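You operate a simulated robot arm through the tools that you are given. There is no shell and no other tool.

Carry out the task below with a simulated robot arm. There is one attempt and no reset: what you move stays moved.

Task
Put things in order on the beech table. At the end: the brown belt from the beech table stands where the grey paper ball stood; the white clothes peg from the beech table stands where the green small towel stood; the grey paper ball from the beech table stands where the white clothes peg stood; the green small towel from the beech table stands on top of the blue hardback book (marked "LAKES"); whatever was shut is shut again. Leave all else as you found it, and nothing knocked over.

It is judged by the outcome, as a careful person would: the job done as asked, and still so three seconds after it is handed in. It fails if anything else is knocked over, pushed out of place, dropped, spilled or broken. Flat cloth is picked up by pressing the open fingertips on it (5 to 10 N) and closing them slowly along it; thin cloth reads only 2 to 8 mm in the jaws.

Robot
A 7-joint arm with a two-finger parallel gripper, fixed in place. Base frame: the origin is at the foot of the arm, x ahead of it, y to its left, z up; the work surface is at about z = 850. Lengths are in mm, angles in degrees, forces in N, time in s.
With the tool pointing down near the work surface it reaches from about 240 to 680 mm from the base axis. Its first joint turns from -66.0 to 66.0 degrees. Payload 2.4 kg.
The TCP is the grasp point between the finger pads, 30 mm short of the fingertips. In the tool frame z runs along the fingers and y along their closing line. Largest opening 94 mm; finger width 28, thickness 10; the body of the gripper, 50 by 96 mm, starts 55 mm behind the TCP.
Orientation is that of the tool frame in the base frame, as a unit quaternion [x, y, z, w]. With the fingers straight down and closing along the base's y, the tool's x points along the base's -x, its y along +y and its z along -z.

Tools
- The arm moves only by the tool play_rows. Its argument "motion" is a list of rows, each a list of 7 numbers: the closure, from 0 (fully open) to 1 (shut), then the shift along the tool's x, y, z in mm, then the turn, a rotation vector about the tool's x, y, z in degrees. In form: [[gripper, x, y, z, ax, ay, az], ...]. A call has 1 to 20 rows; each row shifts and turns the commanded pose from where the row before left it, along the tool's axes as they then stand. A row lasts 0.2 s, in which the tool goes at most 50 mm and 8.6 degrees; a call with a longer step from one row to the next is refused whole, and so is a gripper value outside its range. Where a pose cannot be reached the arm comes as near as it can. A force on the tool above 40 N (or 10 N above the force at the start of the call, whichever is more), or a blocked arm, ends the call early, and 0.2 s more pass. Each finger travels about 153 mm/s and halts on what it meets, pressing with about 44 N; the grip force reading is that of the motor and also rises with nothing between the fingers. The clock runs only during rows and for 0.2 s after the last one: add rows that do not move to give the fingers time. It gives the time, the measured TCP pose, the force on the tool (base axes), the opening and the grip force at its end, in the units of the frame above (readings bear some noise), with the torque about the TCP (base axes, N m) and any sound that the robot's microphone picked up.
- Cameras (640 x 400 px; columns grow to the right, rows downward): "scene" is fixed at [40.8, 476.4, 1444.7]; the picture's right is [-0.71, -0.70, 0.00], its down [-0.41, 0.41, -0.81] and it looks along [0.57, -0.58, -0.58] (base axes); focal length 230 px, centre (320, 200). "wrist" rides on the gripper at [76, 14, -103] in the tool frame; the picture's right is [-0.18, 0.98, 0.00], its down [-0.75, -0.14, -0.64] and it looks along [-0.63, -0.12, 0.77] (tool axes); focal length 243 px, centre (320, 200). There is no depth. A picture from a camera that has moved, and an enlarged one, comes with that camera's place and axes in the base frame and with its lens.
- capture(camera): a new picture of that camera. It takes no simulated time.
- enlarge(camera, box): a new picture of the part [left, top, right, bottom] of that camera's present view, enlarged. It takes no simulated time.
- job_done(): hands the job in; it is judged then, once.

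Places have to be worked out from the pictures, the camera data and where the tool is seen. Open the gripper and draw the arm clear of the work before you hand the job in, unless the task says otherwise.

The tools are called after "Call:" by a JSON object that holds its "api" and its "payload". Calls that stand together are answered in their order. play_rows: Moves the arm, as the interface text tells. Its arguments: {"type":"object","properties":{"motion":{"type":"array"}},"required":["motion"]} The other tools are called the same way: capture (camera) takes a picture; enlarge (camera, box) takes an enlarged picture of a part of a camera's view; job_done () hands the job in.

At the start:

```text
time_s: 0.0
tcp_pos: [431.9, -40.7, 1200.7]
tcp_rot: [0.0, 1.0, 0.0, 0.001]
wrist_force: [-0.6, 0.8, 0.6]
moment: [-0.02, -0.02, -0.02]
width: 93.8
finger_force: 0.1
```

scene: 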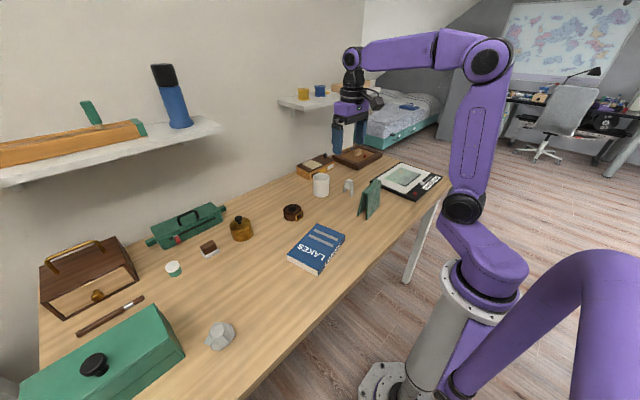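
wrist: 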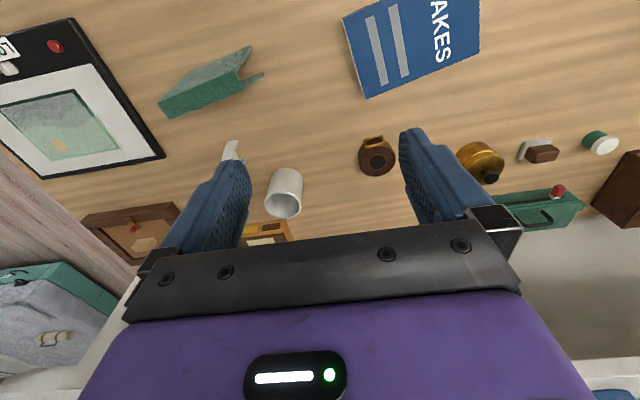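

I start by looking closer at the table to identify the belt, peg, towel, paper ball and book.

Call:
{"api": "enlarge", "payload": {"camera": "scene", "box": [270, 130, 450, 280]}}

Call:
{"api": "enlarge", "payload": {"camera": "scene", "box": [20, 180, 270, 400]}}

Call:
{"api": "enlarge", "payload": {"camera": "wrist", "box": [100, 0, 640, 270]}}

```text
2.67 times, centred on (360, 205) of scene
camera zoom: at [40.8, 476.4, 1444.7], right [-0.71, -0.7, 0.0], down [-0.41, 0.41, -0.81], along [0.57, -0.58, -0.58], focal length 613 px, centre (213, 187)
```

zoom: 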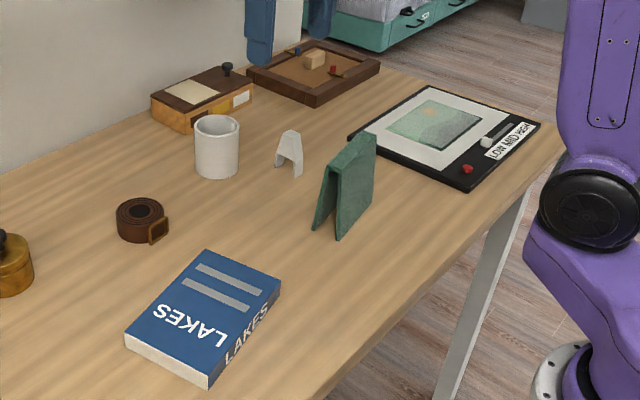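

```text
1.82 times, centred on (145, 290) of scene
camera zoom: at [40.8, 476.4, 1444.7], right [-0.71, -0.7, 0.0], down [-0.41, 0.41, -0.81], along [0.57, -0.58, -0.58], focal length 418 px, centre (638, 36)
```

zoom: 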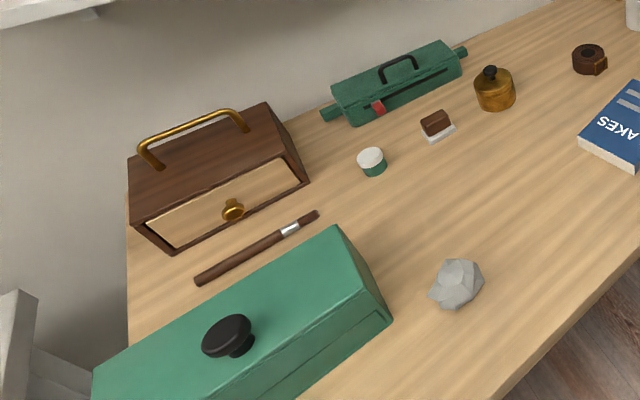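

```text
1.19 times, centred on (370, 135) of wrist
camera zoom: at [355.4, -26.4, 1303.9], right [0.18, 0.98, 0.0], down [0.75, -0.14, 0.64], along [0.63, -0.12, -0.77], focal length 288 px, centre (261, 277)
```

zoom: 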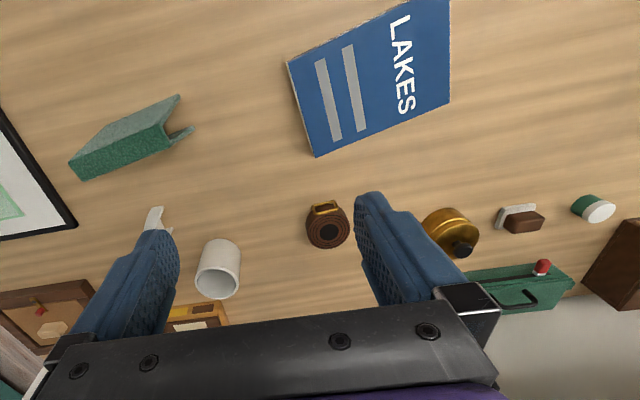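

The objects are: towel (tent-folded) near (446,-234), peg near (578,-258), belt near (626,37), ball near (384,460) and book near (415,112). I'll move above the towel/peg area to look with the wrist camera.

Call:
{"api": "play_rows", "payload": {"motion": [[0, 0, -35, 20, 0, 0, 0], [0, 0, -40, 25, 0, 0, 0], [0, 0, -40, 25, 0, 0, 0], [0, 0, -40, 25, 0, 0, 0], [0, 0, -38, 25, 0, 0, 0], [0, 0, 0, 0, 0, 0, 0]]}}

Call:
{"api": "capture", "payload": {"camera": "wrist"}}

Call:
{"api": "capture", "payload": {"camera": "scene"}}

```text
time_s: 1.4
tcp_pos: [434.5, -235.7, 1078.4]
tcp_rot: [0.0, 1.0, 0.0, 0.0]
wrist_force: [-0.3, 0.9, 0.0]
moment: [0.02, 0.02, -0.03]
width: 94.1
finger_force: 0.1
```

```text
taken
camera wrist: at [358.8, -221.4, 1182.0], right [0.18, 0.98, 0.0], down [0.75, -0.14, 0.64], along [0.63, -0.12, -0.77], focal length 243 px, centre (320, 200)
```

wrist: 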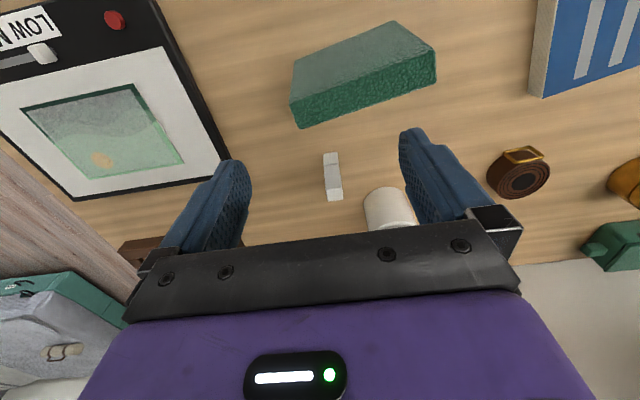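

```text
taken
```

scene: 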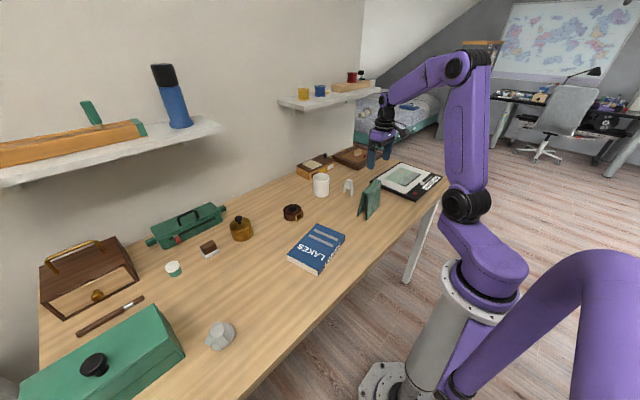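

Enlarging both views of towel and peg to work out shape and orientation.

Call:
{"api": "enlarge", "payload": {"camera": "wrist", "box": [270, 10, 450, 130]}}

Call:
{"api": "enlarge", "payload": {"camera": "scene", "box": [325, 160, 405, 230]}}

Call:
{"api": "enlarge", "payload": {"camera": "wrist", "box": [290, 130, 440, 240]}}

```text
3.33 times, centred on (360, 70) of wrist
camera zoom: at [358.8, -221.4, 1182.0], right [0.18, 0.98, 0.0], down [0.75, -0.14, 0.64], along [0.63, -0.12, -0.77], focal length 809 px, centre (187, 633)
```

zoom: 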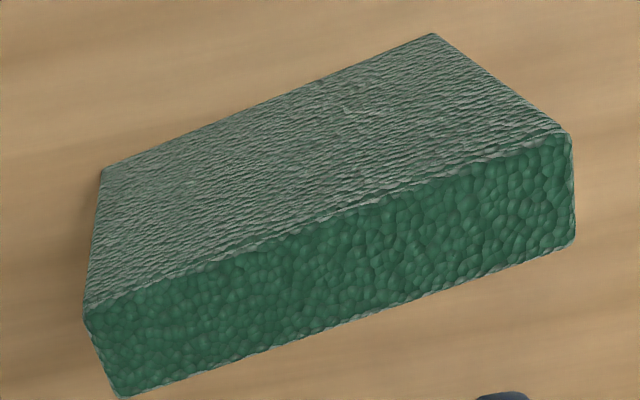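

```text
5.71 times, centred on (365, 195) of scene
camera zoom: at [40.9, 476.4, 1444.7], right [-0.71, -0.7, 0.0], down [-0.41, 0.41, -0.81], along [0.57, -0.58, -0.58], focal length 1313 px, centre (63, 229)
```

zoom: 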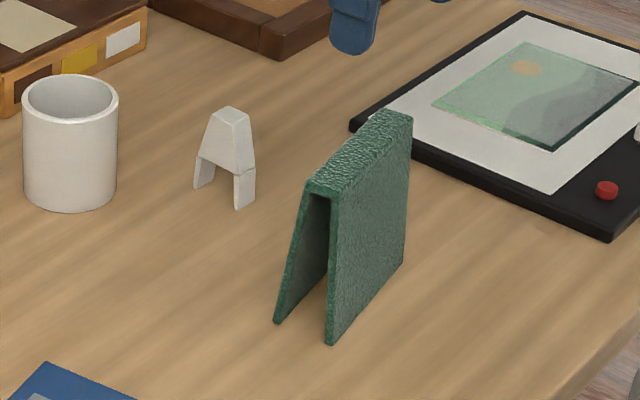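

```text
3.64 times, centred on (365, 185) of wrist
camera zoom: at [358.8, -221.4, 1182.0], right [0.18, 0.98, 0.0], down [0.75, -0.14, 0.64], along [0.63, -0.12, -0.77], focal length 882 px, centre (156, 254)
```

zoom: 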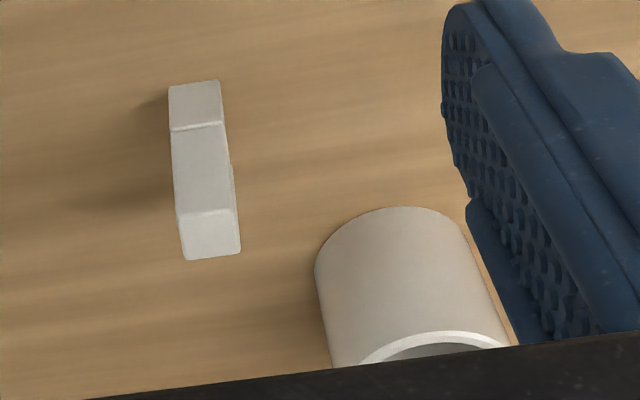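

The towel is a tent about 122 mm tall (ridge z≈972, centred ~(425,-200), ridge running ~9° off base y, ~24 mm wide on top). The peg is ~78 mm tall at (559,-240). I rotate the tool 81° so that the fingers close across the ridge.

Call:
{"api": "play_rows", "payload": {"motion": [[0, 0, 0, 0, 0, 0, 8.1], [0, 0, 0, 0, 0, 0, 8.1], [0, 0, 0, 0, 0, 0, 8.1], [0, 0, 0, 0, 0, 0, 8.1], [0, 0, 0, 0, 0, 0, 8.1], [0, 0, 0, 0, 0, 0, 8.1], [0, 0, 0, 0, 0, 0, 8.1], [0, 0, 0, 0, 0, 0, 8.1], [0, 0, 0, 0, 0, 0, 8.1], [0, 0, 0, 0, 0, 0, 8.1], [0, 0, 0, 0, 0, 0, 0]]}}

Call:
{"api": "capture", "payload": {"camera": "wrist"}}

```text
time_s: 3.8
tcp_pos: [432.1, -235.0, 1080.6]
tcp_rot: [0.65, 0.76, 0.0, 0.0]
wrist_force: [-0.3, 0.7, 1.0]
moment: [0.01, -0.02, 0.01]
width: 94.2
finger_force: 0.0
```

```text
taken
camera wrist: at [434.0, -156.3, 1183.7], right [1.0, -0.03, 0.0], down [-0.02, -0.77, 0.64], along [-0.02, -0.64, -0.77], focal length 243 px, centre (320, 200)
```

wrist: 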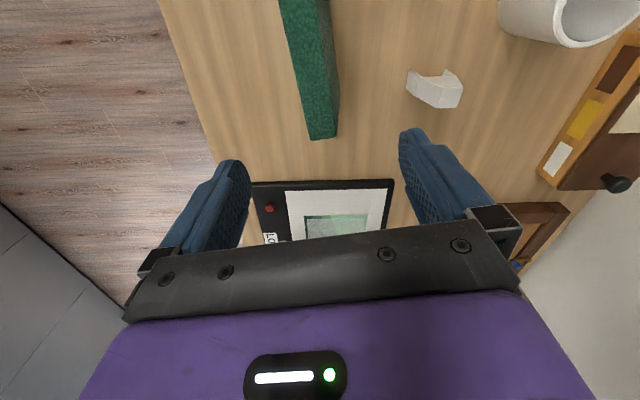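

The picture confirms the ridge's far end at ~(434,-256). I move over the ridge's middle and descend to TCP z≈950, fingers straddling the ridge.

Call:
{"api": "play_rows", "payload": {"motion": [[0, 36, -1.5, 0, 0, 0, 0], [0, 0, 0, 30, 0, 0, 0], [0, 0, 0, 30, 0, 0, 0], [0, 0, 0, 30, 0, 0, 0], [0, 0, 0, 20, 0, 0, 0], [0, 0, 0, 18, 0, 0, 0], [0, 0, 0, 0, 0, 0, 0]]}}

Call:
{"api": "capture", "payload": {"camera": "wrist"}}

Call:
{"api": "enlarge", "payload": {"camera": "scene", "box": [325, 140, 425, 230]}}

```text
time_s: 5.4
tcp_pos: [423.6, -198.1, 953.6]
tcp_rot: [0.649, 0.76, 0.0, 0.0]
wrist_force: [0.2, -0.2, 0.4]
moment: [0.01, 0.03, 0.01]
width: 94.1
finger_force: 0.0
```

```text
taken
camera wrist: at [425.6, -119.9, 1055.9], right [1.0, -0.03, 0.0], down [-0.02, -0.77, 0.64], along [-0.02, -0.64, -0.77], focal length 243 px, centre (320, 200)
```

wrist: 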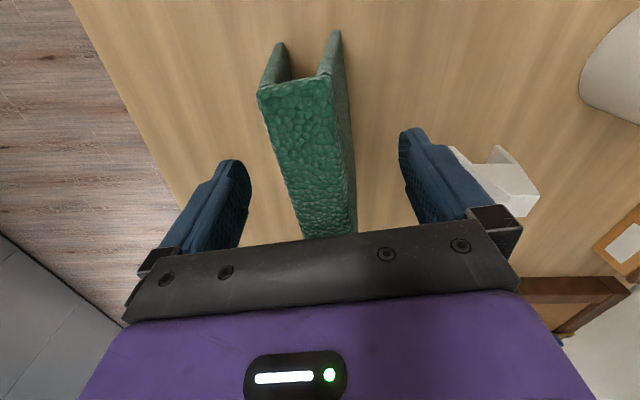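

```text
4.44 times, centred on (375, 185) of scene
camera zoom: at [40.8, 476.4, 1444.7], right [-0.71, -0.7, 0.0], down [-0.41, 0.41, -0.81], along [0.57, -0.58, -0.58], focal length 1021 px, centre (76, 267)
```

zoom: 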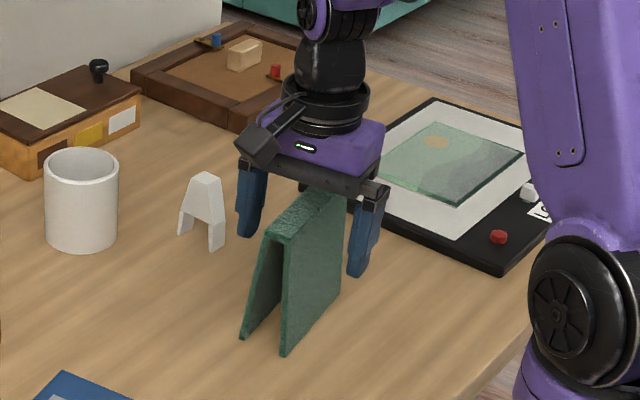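

Fingers straddle the ridge well. Closing gradually.

Call:
{"api": "play_rows", "payload": {"motion": [[0.3, 0, 0, 0, 0, 0, 0], [0.5, 0, 0, 0, 0, 0, 0], [0.6, 0, 0, 0, 0, 0, 0], [0.66, 0, 0, 0, 0, 0, 0], [0.7, 0, 0, 0, 0, 0, 0], [0.74, 0, 0, 0, 0, 0, 0], [0.78, 0, 0, 0, 0, 0, 0], [0.8, 0, 0, 0, 0, 0, 0]]}}

Call:
{"api": "capture", "payload": {"camera": "wrist"}}

```text
time_s: 7.2
tcp_pos: [423.5, -196.1, 954.1]
tcp_rot: [0.649, 0.761, 0.0, 0.0]
wrist_force: [0.6, -0.1, 0.7]
moment: [-0.09, -0.04, 0.04]
width: 33.6
finger_force: 44.0
```

```text
taken
camera wrist: at [425.7, -119.9, 1056.2], right [1.0, -0.03, 0.0], down [-0.02, -0.77, 0.64], along [-0.02, -0.64, -0.77], focal length 243 px, centre (320, 200)
```

wrist: 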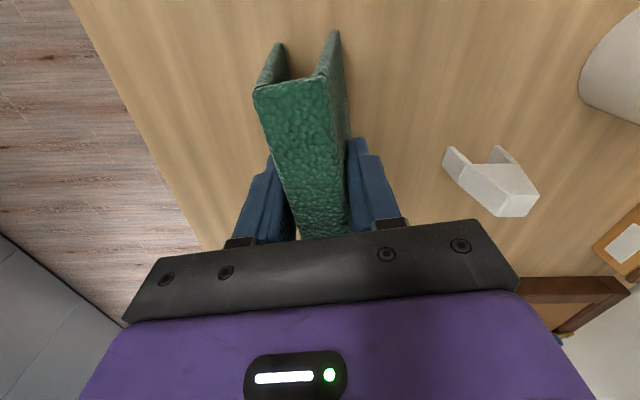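

The grip is firm at 33.6 mm. I lift a little to test it, and get a detailed view of the book.

Call:
{"api": "play_rows", "payload": {"motion": [[0.85, 0, 0, -5, 0, 0, 0], [0.85, 0, 0, -15, 0, 0, 0], [0.85, 0, 0, -30, 0, 0, 0], [0.85, 0, 0, -40, 0, 0, 0], [0.85, 0, 0, -40, 0, 0, 0], [0.85, 0, 0, 0, 0, 0, 0]]}}

Call:
{"api": "capture", "payload": {"camera": "wrist"}}

Call:
{"api": "enlarge", "payload": {"camera": "scene", "box": [275, 210, 365, 280]}}

```text
time_s: 8.6
tcp_pos: [423.0, -198.7, 1080.8]
tcp_rot: [0.65, 0.76, 0.0, 0.0]
wrist_force: [-0.5, -0.3, -1.0]
moment: [0.01, 0.01, -0.03]
width: 33.2
finger_force: 44.5
```

```text
taken
camera wrist: at [425.6, -122.0, 1184.3], right [1.0, -0.03, 0.0], down [-0.02, -0.77, 0.64], along [-0.02, -0.64, -0.77], focal length 243 px, centre (320, 200)
```

wrist: 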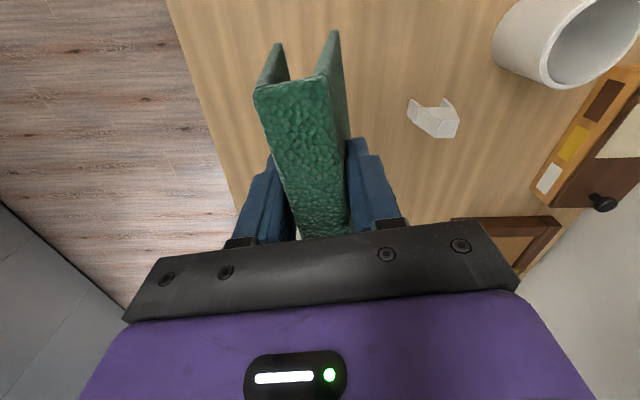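

```text
5.71 times, centred on (320, 245) of scene
camera zoom: at [40.8, 476.4, 1444.7], right [-0.71, -0.7, 0.0], down [-0.41, 0.41, -0.81], along [0.57, -0.58, -0.58], focal length 1313 px, centre (320, -57)
```

zoom: 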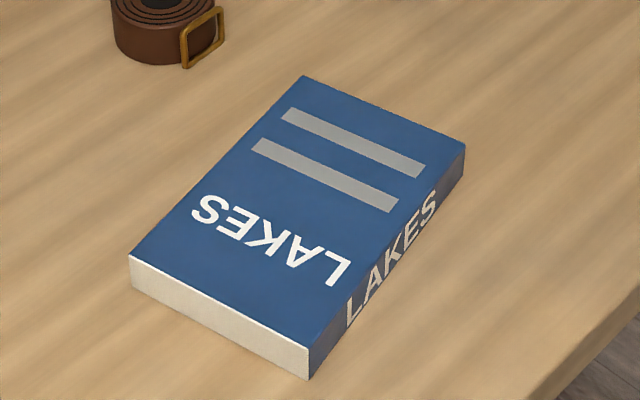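

The book's top is at z≈876, centre ~(425,96), its long side 12.5° off base y, so nearly parallel to the held ridge. I carry the towel over the book and turn it by 3.5°.

Call:
{"api": "play_rows", "payload": {"motion": [[0.85, 15, 2.4, 0, 0, 0, 0], [0.85, 35, 5.5, 0, 0, 0, 0], [0.85, 40, 6.3, 0, 0, 0, 0], [0.85, 40, 6.3, 0, 0, 0, 0], [0.85, 40, 6.3, 0, 0, 0, 0], [0.85, 40, 6.3, 0, 0, 0, 0], [0.85, 40, 6.3, 0, 0, 0, 0], [0.85, 28, 4.7, 0, 0, 0, 0], [0.85, 15, 2.4, 0, 0, 0, -3.5], [0.85, 0, 0, 0, 0, 0, 0], [0.85, 0, 0, 0, 0, 0, 0]]}}

Call:
{"api": "capture", "payload": {"camera": "wrist"}}

Call:
{"api": "enlarge", "payload": {"camera": "scene", "box": [260, 120, 420, 280]}}

```text
time_s: 11.0
tcp_pos: [425.0, 97.0, 1082.6]
tcp_rot: [0.626, 0.78, 0.0, 0.0]
wrist_force: [0.0, 0.1, -0.8]
moment: [-0.03, -0.03, -0.02]
width: 33.6
finger_force: 43.8
```

```text
taken
camera wrist: at [422.4, 175.3, 1186.0], right [1.0, 0.03, 0.0], down [0.03, -0.77, 0.64], along [0.02, -0.64, -0.77], focal length 243 px, centre (320, 200)
```

wrist: 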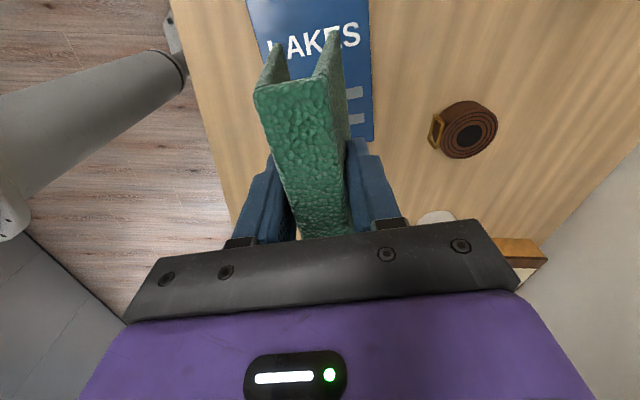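

```text
2.50 times, centred on (340, 200) of scene
camera zoom: at [40.8, 476.4, 1444.7], right [-0.71, -0.7, 0.0], down [-0.41, 0.41, -0.81], along [0.57, -0.58, -0.58], focal length 574 px, centre (270, 200)
```

zoom: 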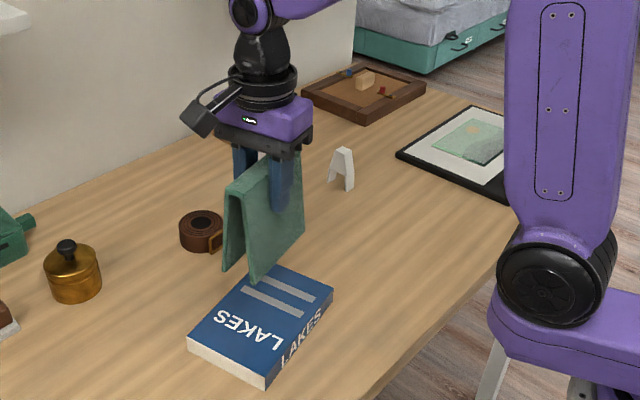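

Positioned over the book. Descending towards TCP z≈981.

Call:
{"api": "play_rows", "payload": {"motion": [[0.85, 0, 0, 25, 0, 0, 0], [0.85, 0, 0, 25, 0, 0, 0], [0.85, 0, 0, 20, 0, 0, 0], [0.85, 0, 0, 13, 0, 0, 0], [0.85, 0, 0, 8, 0, 0, 0], [0.85, 0, 0, 3, 0, 0, 0], [0.85, 0, 0, 0, 0, 0, 0]]}}

Call:
{"api": "enlarge", "payload": {"camera": "scene", "box": [275, 170, 375, 280]}}

```text
time_s: 12.6
tcp_pos: [423.1, 98.6, 988.6]
tcp_rot: [0.626, 0.78, 0.0, 0.0]
wrist_force: [-0.9, -0.8, -0.8]
moment: [-0.03, 0.01, 0.01]
width: 33.2
finger_force: 44.1
```

```text
3.64 times, centred on (325, 225) of scene
camera zoom: at [40.8, 476.4, 1444.7], right [-0.71, -0.7, 0.0], down [-0.41, 0.41, -0.81], along [0.57, -0.58, -0.58], focal length 836 px, centre (302, 109)
```

zoom: 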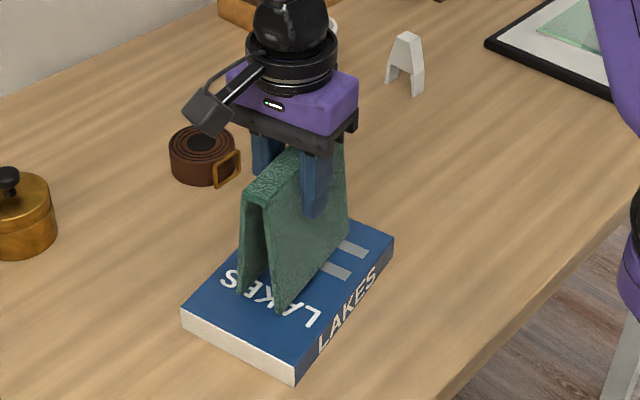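

Nearly down; lowering in small steps until contact shows in the force.

Call:
{"api": "play_rows", "payload": {"motion": [[0.85, 0, 0, 3, 0, 0, 0], [0.85, 0, 0, 2, 0, 0, 0], [0.85, 0, 0, 0, 0, 0, 0]]}}

```text
time_s: 13.4
tcp_pos: [424.4, 98.4, 983.3]
tcp_rot: [0.626, 0.78, 0.0, 0.0]
wrist_force: [0.0, -0.6, -0.8]
moment: [-0.02, -0.02, 0.0]
width: 33.1
finger_force: 44.2
```

Call:
{"api": "play_rows", "payload": {"motion": [[0.85, 0, 0, 1.5, 0, 0, 0], [0.85, 0, 0, 0, 0, 0, 0]]}}

```text
time_s: 14.0
tcp_pos: [424.6, 99.3, 983.8]
tcp_rot: [0.626, 0.78, 0.001, 0.0]
wrist_force: [0.1, 0.5, -0.7]
moment: [0.02, 0.01, -0.03]
width: 33.1
finger_force: 43.8
```

No contact yet (force about -0.7 N, just the towel's weight). Another 1.5 mm.

Call:
{"api": "play_rows", "payload": {"motion": [[0.85, 0, 0, 1.5, 0, 0, 0], [0.85, 0, 0, 0, 0, 0, 0]]}}

Call:
{"api": "enlarge", "payload": {"camera": "scene", "box": [290, 220, 350, 270]}}

```text
time_s: 14.6
tcp_pos: [425.4, 98.9, 980.9]
tcp_rot: [0.626, 0.78, 0.001, 0.001]
wrist_force: [-2.3, -0.3, 10.8]
moment: [-0.09, 0.2, 0.0]
width: 33.4
finger_force: 44.3
```

```text
8.00 times, centred on (320, 245) of scene
camera zoom: at [40.6, 476.4, 1444.7], right [-0.71, -0.7, 0.0], down [-0.41, 0.41, -0.81], along [0.57, -0.58, -0.58], focal length 1838 px, centre (320, -160)
```

zoom: 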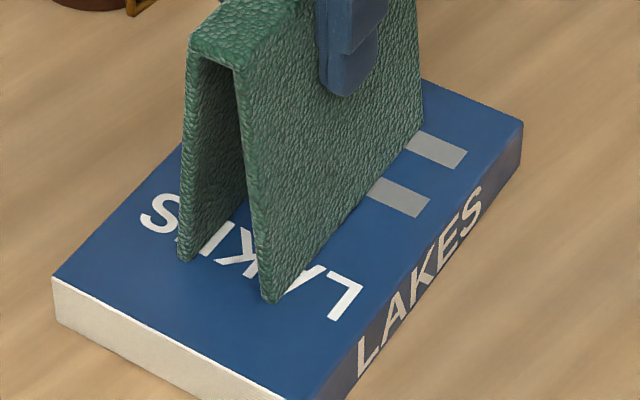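

Contact (10.8 N). I ease off 0.7 mm and open the fingers slowly.

Call:
{"api": "play_rows", "payload": {"motion": [[0.85, 0, 0, -0.7, 0, 0, 0], [0.62, 0, 0, 0, 0, 0, 0], [0.55, 0, 0, 0, 0, 0, 0], [0.4, 0, 0, 0, 0, 0, 0], [0.1, 0, 0, 0, 0, 0, 0], [0, 0, 0, 0, 0, 0, 0], [0, 0, 0, 0, 0, 0, 0]]}}

Call:
{"api": "capture", "payload": {"camera": "wrist"}}

Call:
{"api": "enlarge", "payload": {"camera": "scene", "box": [275, 170, 375, 280]}}

```text
time_s: 16.2
tcp_pos: [424.5, 98.7, 980.9]
tcp_rot: [0.626, 0.78, 0.0, 0.0]
wrist_force: [-0.5, 0.2, -0.2]
moment: [-0.02, 0.02, -0.02]
width: 94.3
finger_force: 0.0
```

```text
taken
camera wrist: at [421.8, 175.9, 1084.5], right [1.0, 0.03, 0.0], down [0.03, -0.77, 0.64], along [0.02, -0.64, -0.77], focal length 243 px, centre (320, 200)
```

wrist: 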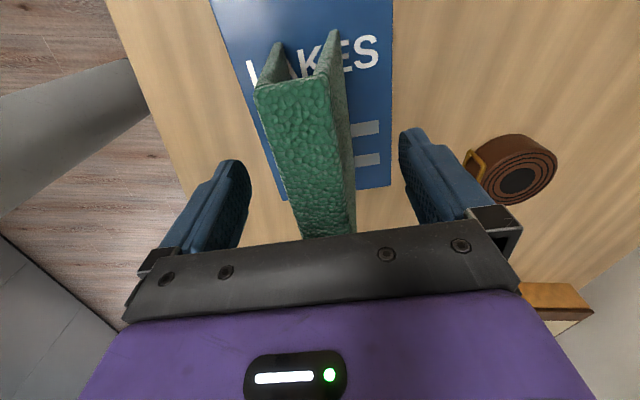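

```text
3.64 times, centred on (325, 225) of scene
camera zoom: at [40.8, 476.4, 1444.7], right [-0.71, -0.7, 0.0], down [-0.41, 0.41, -0.81], along [0.57, -0.58, -0.58], focal length 836 px, centre (302, 109)
```

zoom: 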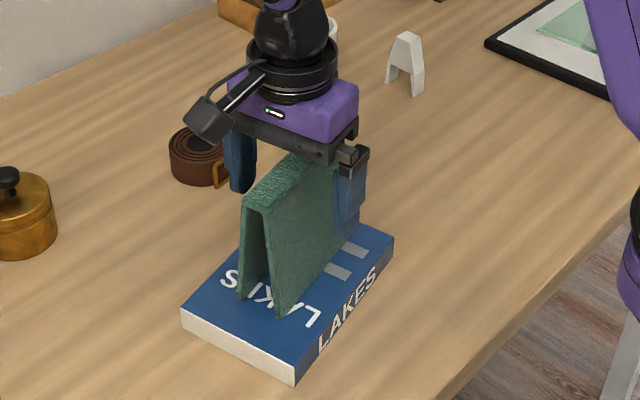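

The towel stands on the book. I rise clear and turn the tool back to close along y.

Call:
{"api": "play_rows", "payload": {"motion": [[0, 0, 0, -20, 0, 0, 0], [0, 0, 0, -35, 0, 0, 0], [0, 0, 0, -35, 0, 0, 0], [0, 0, 0, -30, 0, 0, 0], [0, 0, 0, 0, 0, 0, -7.75], [0, 0, 0, 0, 0, 0, -7.75], [0, 0, 0, 0, 0, 0, -7.75], [0, 0, 0, 0, 0, 0, -7.75], [0, 0, 0, 0, 0, 0, -7.75], [0, 0, 0, 0, 0, 0, -7.75], [0, 0, 0, 0, 0, 0, -7.75], [0, 0, 0, 0, 0, 0, -7.75], [0, 0, 0, 0, 0, 0, -7.75], [0, 0, 0, 0, 0, 0, -7.75], [0, 0, 0, 0, 0, 0, 0]]}}

Call:
{"api": "capture", "payload": {"camera": "wrist"}}

Call:
{"api": "capture", "payload": {"camera": "scene"}}

```text
time_s: 19.4
tcp_pos: [423.8, 98.1, 1102.3]
tcp_rot: [-0.001, 1.0, 0.001, 0.0]
wrist_force: [-0.7, 0.3, 0.6]
moment: [0.0, 0.0, -0.03]
width: 93.9
finger_force: 0.2
```

```text
taken
camera wrist: at [348.2, 111.9, 1204.1], right [0.18, 0.98, 0.0], down [0.75, -0.14, 0.64], along [0.63, -0.12, -0.77], focal length 243 px, centre (320, 200)
```

wrist: 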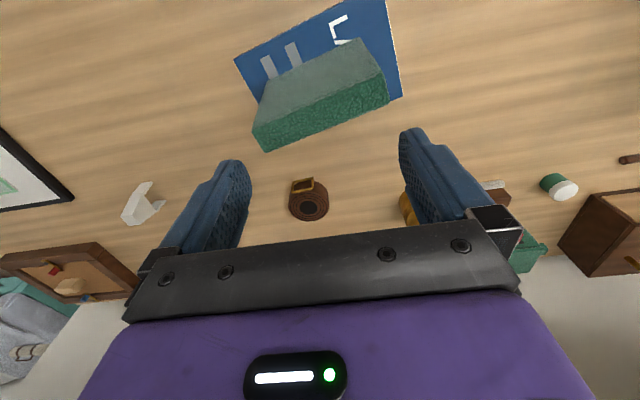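

```text
taken
```

scene: 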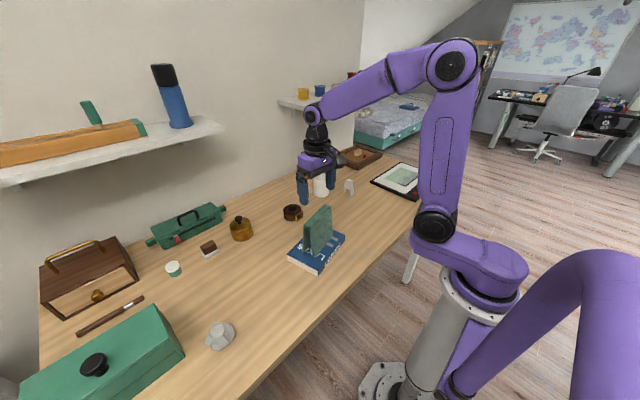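

Towel stable. Next I move above the peg near (559,-240), stopping somewhat short in x to look at it.

Call:
{"api": "play_rows", "payload": {"motion": [[0, -6, -21, 0, 0, 0, 0], [0, -12, -42, 0, 0, 0, 0], [0, -12, -42, 0, 0, 0, 0], [0, -12, -42, 5, 0, 0, 0], [0, -12, -42, 5, 0, 0, 0], [0, -12, -42, 10, 0, 0, 0], [0, -12, -42, 10, 0, 0, 0], [0, -12, -42, 10, 0, 0, 0], [0, -6, -23, 0, 0, 0, 0], [0, 0, 0, 0, 0, 0, 0]]}}

Call:
{"api": "capture", "payload": {"camera": "wrist"}}

Call:
{"api": "enlarge", "payload": {"camera": "wrist", "box": [260, 60, 400, 160]}}

Call:
{"api": "enlarge", "payload": {"camera": "scene", "box": [300, 140, 400, 220]}}

```text
time_s: 21.6
tcp_pos: [520.1, -239.9, 1062.8]
tcp_rot: [0.0, 1.0, 0.0, 0.0]
wrist_force: [0.4, 0.1, 0.1]
moment: [-0.02, 0.01, 0.01]
width: 94.1
finger_force: 0.1
```

```text
taken
camera wrist: at [445.1, -225.9, 1166.1], right [0.18, 0.98, 0.0], down [0.75, -0.14, 0.64], along [0.63, -0.12, -0.77], focal length 243 px, centre (320, 200)
```

wrist: 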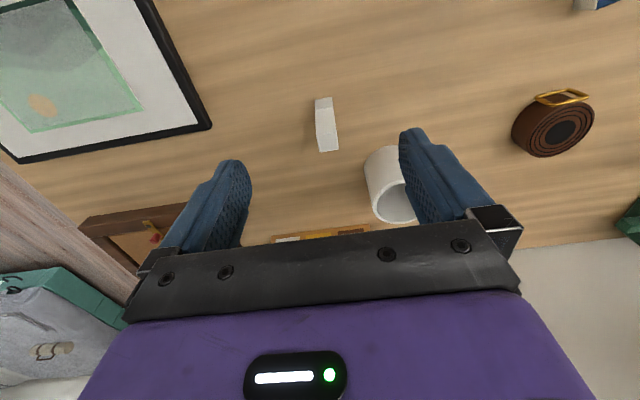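

```text
4.00 times, centred on (330, 110) of wrist
camera zoom: at [445.1, -225.9, 1166.1], right [0.18, 0.98, 0.0], down [0.75, -0.14, 0.64], along [0.63, -0.12, -0.77], focal length 970 px, centre (280, 560)
```

zoom: 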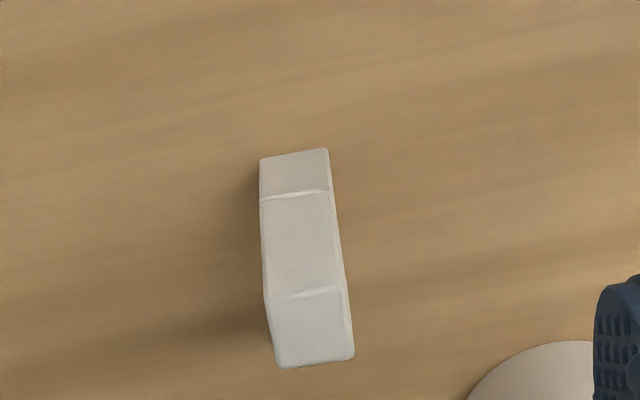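

```text
5.00 times, centred on (350, 180) of scene
camera zoom: at [40.9, 476.4, 1444.7], right [-0.71, -0.7, 0.0], down [-0.41, 0.41, -0.81], along [0.57, -0.58, -0.58], focal length 1149 px, centre (170, 300)
```

zoom: 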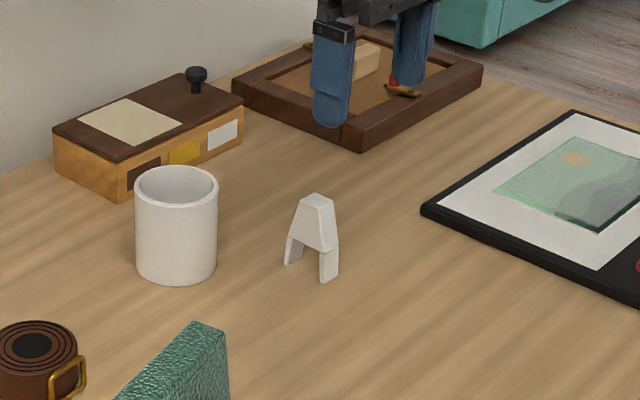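

The peg's top face is centred (564,-240) at z≈926, 20 mm thick along y, aligned with the base axes; its feet are at x 542–586. I move over it and descend to TCP z≈904.

Call:
{"api": "play_rows", "payload": {"motion": [[0, -22, 0, 0, 0, 0, 0], [0, -22, 0, 0, 0, 0, 0], [0, 0, 0, 30, 0, 0, 0], [0, 0, 0, 40, 0, 0, 0], [0, 0, 0, 40, 0, 0, 0], [0, 0, 0, 30, 0, 0, 0], [0, 0, 0, 18, 0, 0, 0], [0, 0, 0, 0, 0, 0, 0]]}}

Call:
{"api": "capture", "payload": {"camera": "wrist"}}

Call:
{"api": "enlarge", "payload": {"camera": "scene", "box": [300, 140, 400, 220]}}

```text
time_s: 23.4
tcp_pos: [565.3, -239.8, 904.4]
tcp_rot: [0.0, 1.0, 0.001, 0.0]
wrist_force: [-0.1, 0.5, -0.2]
moment: [-0.01, 0.04, 0.0]
width: 94.2
finger_force: 0.0
```

```text
taken
camera wrist: at [489.4, -226.3, 1007.1], right [0.18, 0.98, 0.0], down [0.75, -0.14, 0.64], along [0.63, -0.12, -0.77], focal length 243 px, centre (320, 200)
```

wrist: 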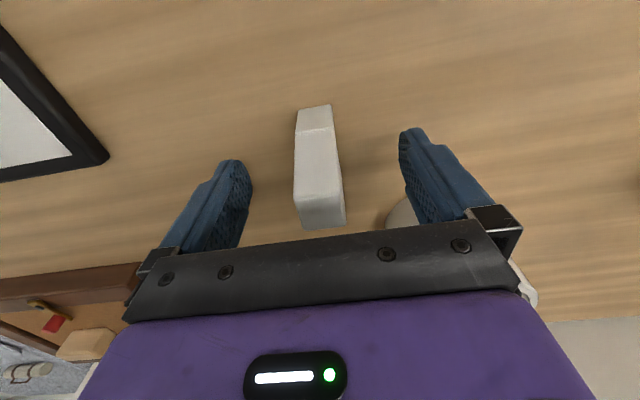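

```text
5.00 times, centred on (350, 180) of scene
camera zoom: at [40.8, 476.4, 1444.7], right [-0.71, -0.7, 0.0], down [-0.41, 0.41, -0.81], along [0.57, -0.58, -0.58], focal length 1149 px, centre (170, 300)
```

zoom: 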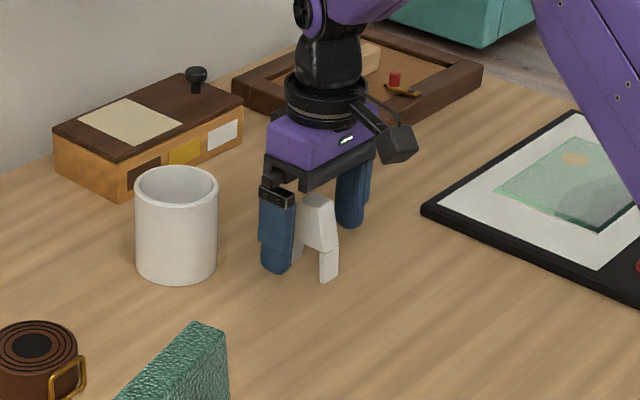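

The peg sits between the fingers. Closing gradually, then a small test lift.

Call:
{"api": "play_rows", "payload": {"motion": [[0.4, 0, 0, 0, 0, 0, 0], [0.6, 0, 0, 0, 0, 0, 0], [0.7, 0, 0, 0, 0, 0, 0], [0.76, 0, 0, 0, 0, 0, 0], [0.8, 0, 0, 0, 0, 0, 0], [0.85, 0, 0, 0, 0, 0, 0], [0.92, 0, 0, 0, 0, 0, 0], [0.92, 0, 0, 0, 0, 0, 0]]}}

Call:
{"api": "capture", "payload": {"camera": "wrist"}}

```text
time_s: 25.2
tcp_pos: [566.4, -240.3, 903.8]
tcp_rot: [-0.001, 1.0, 0.0, 0.0]
wrist_force: [-0.7, 0.0, -0.4]
moment: [0.03, -0.02, 0.02]
width: 25.0
finger_force: 44.2
```

```text
taken
camera wrist: at [489.4, -226.3, 1007.5], right [0.18, 0.98, 0.0], down [0.75, -0.14, 0.64], along [0.63, -0.12, -0.77], focal length 243 px, centre (320, 200)
```

wrist: 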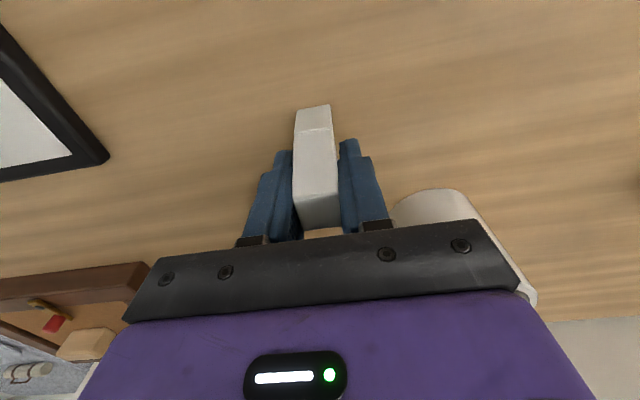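

Gripped (25 mm). Lifting 80 mm, then carrying to the towel's old place, (425,-200).

Call:
{"api": "play_rows", "payload": {"motion": [[0.92, 0, 0, -5, 0, 0, 0], [0.92, 0, 0, -20, 0, 0, 0], [0.92, 0, 0, -30, 0, 0, 0], [0.92, 0, 0, -25, 0, 0, 0], [0.92, 20, 5.7, 0, 0, 0, 0], [0.92, 35, 10, 0, 0, 0, 0], [0.92, 35, 10, 0, 0, 0, 0], [0.92, 30, 8.6, 0, 0, 0, 0], [0.92, 20, 5.7, 0, 0, 0, 0], [0.92, 0, 0, 30, 0, 0, 0], [0.92, 0, 0, 30, 0, 0, 0], [0.92, 0, 0, 12, 0, 0, 0], [0.92, 0, 0, 0, 0, 0, 0]]}}

Call:
{"api": "enlarge", "payload": {"camera": "scene", "box": [325, 160, 405, 230]}}

Call:
{"api": "capture", "payload": {"camera": "wrist"}}

```text
time_s: 28.0
tcp_pos: [423.7, -197.2, 909.3]
tcp_rot: [0.0, 1.0, 0.0, 0.0]
wrist_force: [-0.6, 0.4, 0.4]
moment: [-0.01, 0.01, 0.02]
width: 25.0
finger_force: 43.6
```

```text
5.71 times, centred on (365, 195) of scene
camera zoom: at [40.8, 476.4, 1444.7], right [-0.71, -0.7, 0.0], down [-0.41, 0.41, -0.81], along [0.57, -0.58, -0.58], focal length 1313 px, centre (63, 229)
```

zoom: 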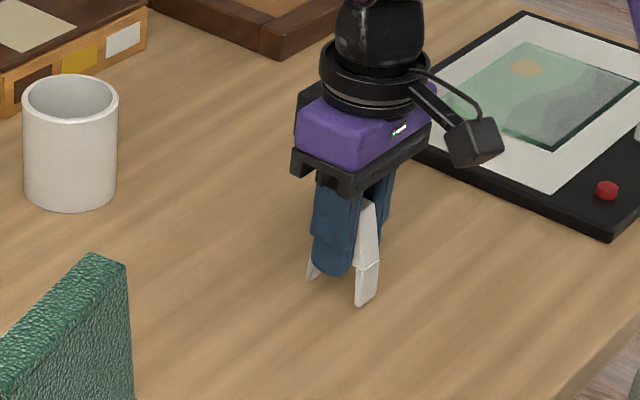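

```text
taken
camera wrist: at [348.0, -183.6, 1013.3], right [0.18, 0.98, 0.0], down [0.75, -0.14, 0.64], along [0.63, -0.12, -0.77], focal length 243 px, centre (320, 200)
```

wrist: 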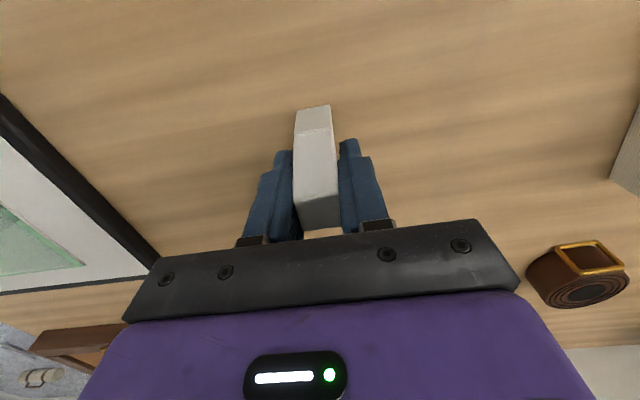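

Slightly off (measured (424,-197.4)); I correct by ~2 mm and lower toward contact at z≈904.

Call:
{"api": "play_rows", "payload": {"motion": [[0.92, -1.5, -2, 2, 0, 0, 0], [0.92, 0, 0, 1.5, 0, 0, 0], [0.92, 0, 0, 0, 0, 0, 0]]}}

```text
time_s: 28.8
tcp_pos: [425.9, -200.0, 907.3]
tcp_rot: [0.0, 1.0, -0.001, 0.0]
wrist_force: [0.0, -0.5, -0.3]
moment: [0.0, -0.02, 0.0]
width: 24.9
finger_force: 44.1
```

Position is now right at (426,-200). Lowering further in small steps.

Call:
{"api": "play_rows", "payload": {"motion": [[0.92, 0, 0, 1.5, 0, 0, 0], [0.92, 0, 0, 0.8, 0, 0, 0], [0.92, 0, 0, 0, 0, 0, 0]]}}

```text
time_s: 29.6
tcp_pos: [426.7, -201.4, 904.2]
tcp_rot: [-0.001, 1.0, 0.0, 0.0]
wrist_force: [0.3, -1.2, 0.1]
moment: [0.02, -0.02, 0.01]
width: 25.0
finger_force: 44.0
```

No contact yet; one more millimetre or so.

Call:
{"api": "play_rows", "payload": {"motion": [[0.92, 0, 0, 0.8, 0, 0, 0], [0.92, 0, 0, 0, 0, 0, 0]]}}

```text
time_s: 30.2
tcp_pos: [426.7, -201.8, 903.0]
tcp_rot: [0.0, 1.0, 0.0, 0.0]
wrist_force: [-1.1, -0.7, -0.3]
moment: [0.01, -0.01, 0.01]
width: 24.8
finger_force: 44.3
```

Still no contact; continuing 1 mm.

Call:
{"api": "play_rows", "payload": {"motion": [[0.92, 0, 0, 1, 0, 0, 0], [0.92, 0, 0, 0, 0, 0, 0]]}}

Call:
{"api": "enlarge", "payload": {"camera": "scene", "box": [365, 190, 395, 220]}}

```text
time_s: 30.8
tcp_pos: [426.3, -200.0, 904.3]
tcp_rot: [0.0, 1.0, 0.0, 0.0]
wrist_force: [-2.1, 2.6, 8.8]
moment: [0.07, 0.12, -0.04]
width: 24.9
finger_force: 44.3
```

```text
13.33 times, centred on (380, 205) of scene
camera zoom: at [40.7, 476.5, 1444.6], right [-0.71, -0.7, 0.0], down [-0.41, 0.41, -0.81], along [0.57, -0.58, -0.58], focal length 3064 px, centre (-480, 133)
```

zoom: 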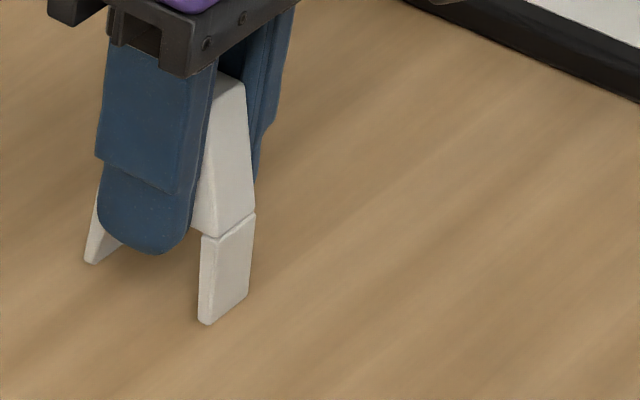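

Contact at 8.8 N. Easing off 0.5 mm, opening slowly, then rising.

Call:
{"api": "play_rows", "payload": {"motion": [[0.92, 0, 0, -0.5, 0, 0, 0], [0.7, 0, 0, 0, 0, 0, 0], [0.6, 0, 0, 0, 0, 0, 0], [0.4, 0, 0, 0, 0, 0, 0], [0.1, 0, 0, 0, 0, 0, 0], [0, 0, 0, 0, 0, 0, 0], [0, 0, 0, 0, 0, 0, 0], [0, 0, 0, -20, 0, 0, 0], [0, 0, 0, -40, 0, 0, 0], [0, 0, 0, -40, 0, 0, 0], [0, 0, 0, -40, 0, 0, 0], [0, 0, 0, -40, 0, 0, 0], [0, 0, 0, 0, 0, 0, 0]]}}

Call:
{"api": "capture", "payload": {"camera": "wrist"}}

Call:
{"api": "enlarge", "payload": {"camera": "scene", "box": [325, 160, 405, 230]}}

Call:
{"api": "enlarge", "payload": {"camera": "scene", "box": [180, 300, 260, 370]}}

```text
time_s: 33.6
tcp_pos: [426.1, -202.0, 1082.2]
tcp_rot: [0.001, 1.0, 0.001, 0.0]
wrist_force: [-0.3, 0.0, -0.8]
moment: [0.02, 0.03, -0.01]
width: 93.8
finger_force: 0.1
```

```text
taken
camera wrist: at [350.8, -188.5, 1186.0], right [0.18, 0.98, 0.0], down [0.75, -0.14, 0.64], along [0.63, -0.12, -0.77], focal length 243 px, centre (320, 200)
```

wrist: 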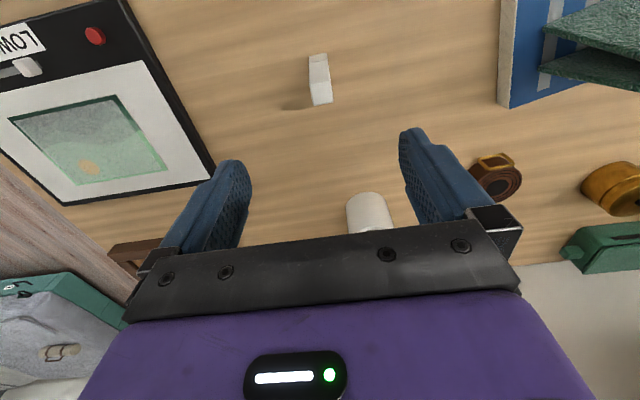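

```text
5.71 times, centred on (365, 195) of scene
camera zoom: at [40.8, 476.4, 1444.7], right [-0.71, -0.7, 0.0], down [-0.41, 0.41, -0.81], along [0.57, -0.58, -0.58], focal length 1313 px, centre (63, 229)
```

zoom: 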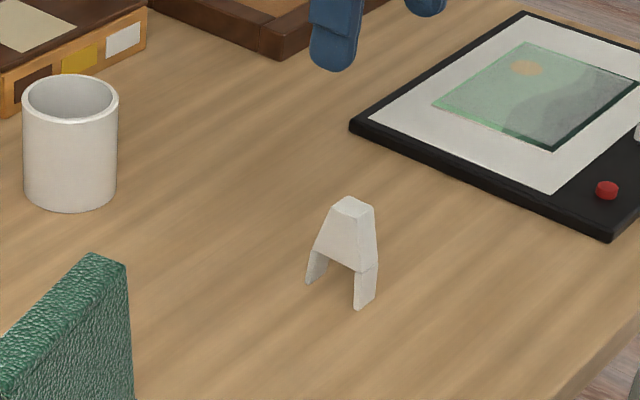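

```text
5.71 times, centred on (220, 335) of scene
camera zoom: at [40.8, 476.4, 1444.7], right [-0.71, -0.7, 0.0], down [-0.41, 0.41, -0.81], along [0.57, -0.58, -0.58], focal length 1313 px, centre (891, -571)
```

zoom: 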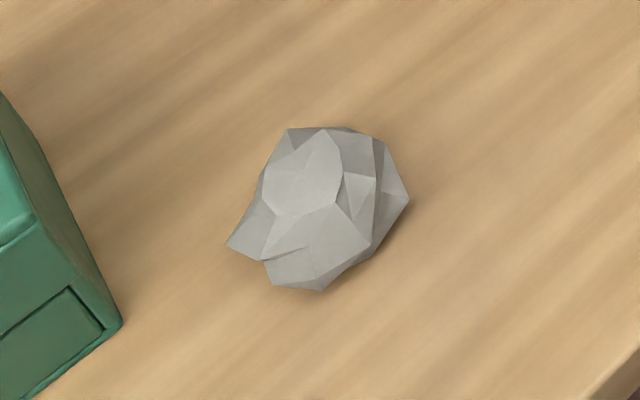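

The peg stands upright where the towel was. Now I travel at z≈1090 (well above the towel's top at 998) to the paper ball near (381,460).

Call:
{"api": "play_rows", "payload": {"motion": [[0, 0, 20, -10, 0, 0, 0], [0, 3, 43, 0, 0, 0, 0], [0, 4, 43, 0, 0, 0, 0], [0, 4, 43, 0, 0, 0, 0], [0, 4, 43, 0, 0, 0, 0], [0, 4, 43, 0, 0, 0, 0], [0, 4, 43, 0, 0, 0, 0], [0, 4, 43, 0, 0, 0, 0], [0, 4, 43, 0, 0, 0, 0], [0, 4, 43, 0, 0, 0, 0], [0, 4, 43, 0, 0, 0, 0], [0, 4, 43, 0, 0, 0, 0], [0, 4, 43, 0, 0, 0, 0], [0, 4, 43, 0, 0, 0, 0], [0, 4, 43, 0, 0, 0, 0], [0, 4, 25, 0, 0, 0, 0], [0, 0, 0, 0, 0, 0, 0], [0, 0, 0, 0, 0, 0, 0]]}}

Call:
{"api": "capture", "payload": {"camera": "wrist"}}

Call:
{"api": "capture", "payload": {"camera": "scene"}}

```text
time_s: 37.4
tcp_pos: [367.4, 444.8, 1095.6]
tcp_rot: [0.001, 1.0, 0.0, 0.0]
wrist_force: [0.8, -0.8, 0.5]
moment: [0.02, 0.03, -0.02]
width: 94.0
finger_force: 0.1
```

```text
taken
camera wrist: at [291.5, 458.7, 1198.4], right [0.18, 0.98, 0.0], down [0.75, -0.14, 0.64], along [0.63, -0.12, -0.77], focal length 243 px, centre (320, 200)
```

wrist: 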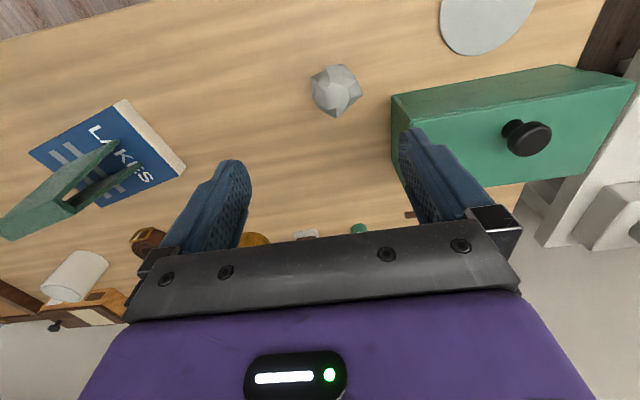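

```text
taken
```

scene: 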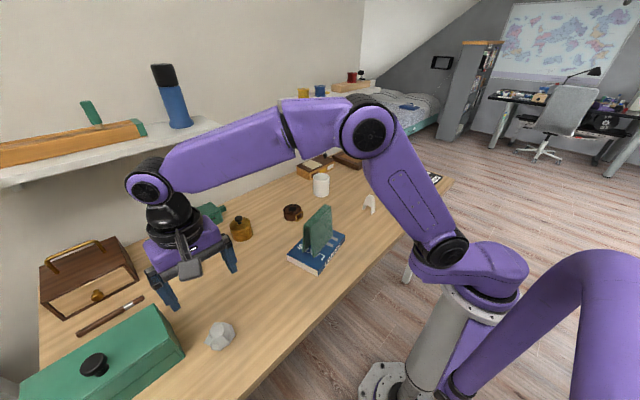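

The ball is in view; enlarging it for its size and place.

Call:
{"api": "enlarge", "payload": {"camera": "wrist", "box": [280, 40, 400, 130]}}

Call:
{"api": "enlarge", "payload": {"camera": "scene", "box": [180, 300, 260, 370]}}

```text
4.44 times, centred on (340, 85) of wrist
camera zoom: at [291.5, 458.7, 1198.4], right [0.18, 0.98, 0.0], down [0.75, -0.14, 0.64], along [0.63, -0.12, -0.77], focal length 1078 px, centre (231, 711)
```

zoom: 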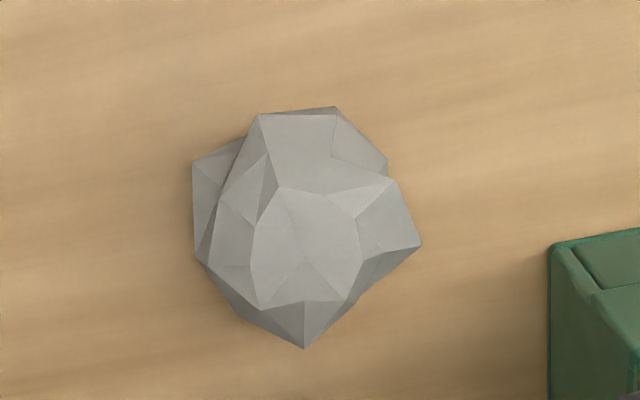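

```text
5.71 times, centred on (220, 335) of scene
camera zoom: at [40.8, 476.4, 1444.7], right [-0.71, -0.7, 0.0], down [-0.41, 0.41, -0.81], along [0.57, -0.58, -0.58], focal length 1313 px, centre (891, -571)
```

zoom: 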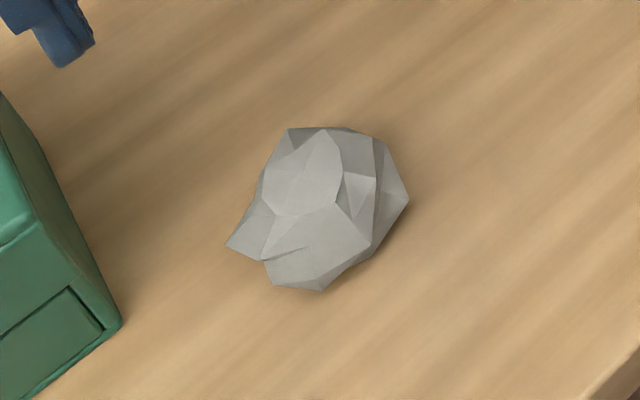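

The ball is ~62 mm across, spanning x 356–413, y 432–495, top z≈908; the green box begins only ~30 mm beyond it in +y, so closing along y would be tight. I turn the tool by -90° to close along x, camera on the free -y side.

Call:
{"api": "play_rows", "payload": {"motion": [[0, 0, 0, 0, 0, 0, -8.2], [0, 0, 0, 0, 0, 0, -8.2], [0, 0, 0, 0, 0, 0, -8.2], [0, 0, 0, 0, 0, 0, -8.2], [0, 0, 0, 0, 0, 0, -8.2], [0, 0, 0, 0, 0, 0, -8.2], [0, 0, 0, 0, 0, 0, -8.2], [0, 0, 0, 0, 0, 0, -8.2], [0, 0, 0, 0, 0, 0, -8.2], [0, 0, 0, 0, 0, 0, -8.2], [0, 0, 0, 0, 0, 0, -8], [0, 0, 0, 0, 0, 0, 0], [0, 0, 0, 0, 0, 0, 0]]}}

Call:
{"api": "capture", "payload": {"camera": "wrist"}}

```text
time_s: 40.2
tcp_pos: [366.5, 446.5, 1093.1]
tcp_rot: [-0.707, 0.707, 0.0, -0.001]
wrist_force: [-0.5, 0.5, 0.3]
moment: [0.0, 0.02, -0.02]
width: 94.1
finger_force: 0.0
```

```text
taken
camera wrist: at [352.9, 369.3, 1197.3], right [-0.98, 0.18, 0.0], down [0.14, 0.75, 0.64], along [0.12, 0.63, -0.77], focal length 243 px, centre (320, 200)
```

wrist: 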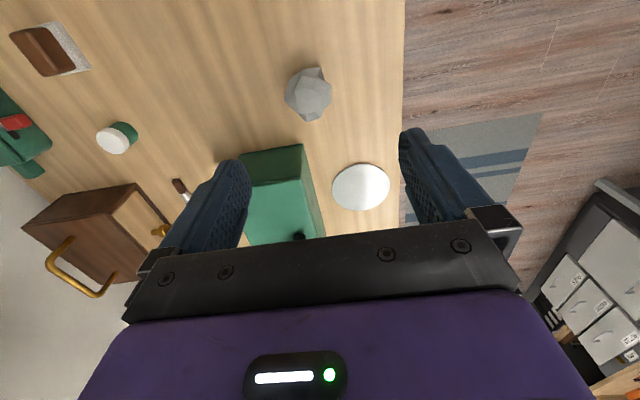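

From this view the ball's centre is (385,461). I centre over it and descend to TCP z≈888.

Call:
{"api": "play_rows", "payload": {"motion": [[0, -15.5, -18.3, 0, 0, 0, 0], [0, 0, 0, 30, 0, 0, 0], [0, 0, 0, 40, 0, 0, 0], [0, 0, 0, 40, 0, 0, 0], [0, 0, 0, 30, 0, 0, 0], [0, 0, 0, 20, 0, 0, 0], [0, 0, 0, 0, 0, 0, 0]]}}

Call:
{"api": "capture", "payload": {"camera": "wrist"}}

Call:
{"api": "enlarge", "payload": {"camera": "scene", "box": [160, 270, 280, 380]}}

```text
time_s: 41.8
tcp_pos: [384.2, 460.0, 934.1]
tcp_rot: [0.707, -0.707, -0.001, 0.001]
wrist_force: [-0.3, 0.3, 0.4]
moment: [0.01, -0.01, 0.03]
width: 94.2
finger_force: 0.1
```

```text
taken
camera wrist: at [370.4, 383.5, 1037.4], right [-0.98, 0.18, 0.0], down [0.14, 0.75, 0.64], along [0.12, 0.63, -0.77], focal length 243 px, centre (320, 200)
```

wrist: 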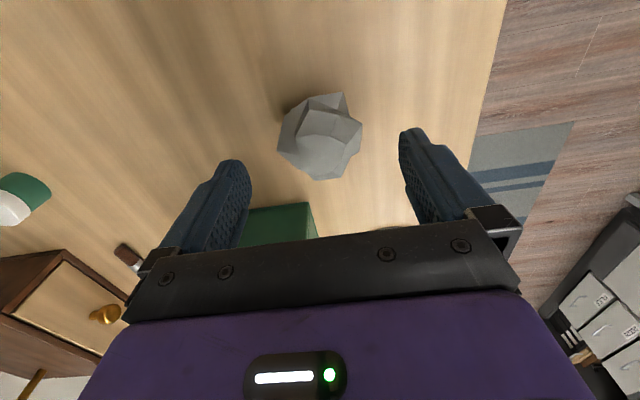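

```text
3.64 times, centred on (220, 325) of scene
camera zoom: at [40.8, 476.4, 1444.7], right [-0.71, -0.7, 0.0], down [-0.41, 0.41, -0.81], along [0.57, -0.58, -0.58], focal length 836 px, centre (684, -254)
```

zoom: 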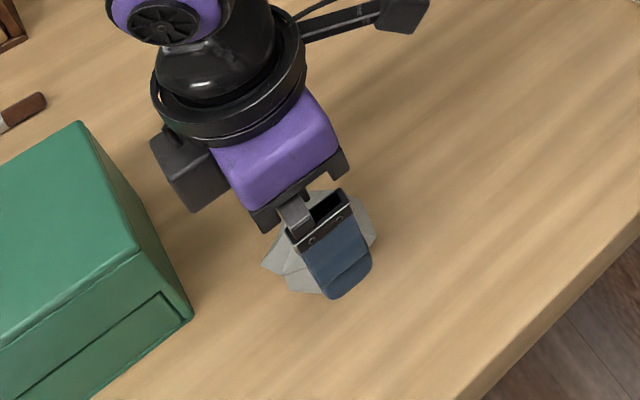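

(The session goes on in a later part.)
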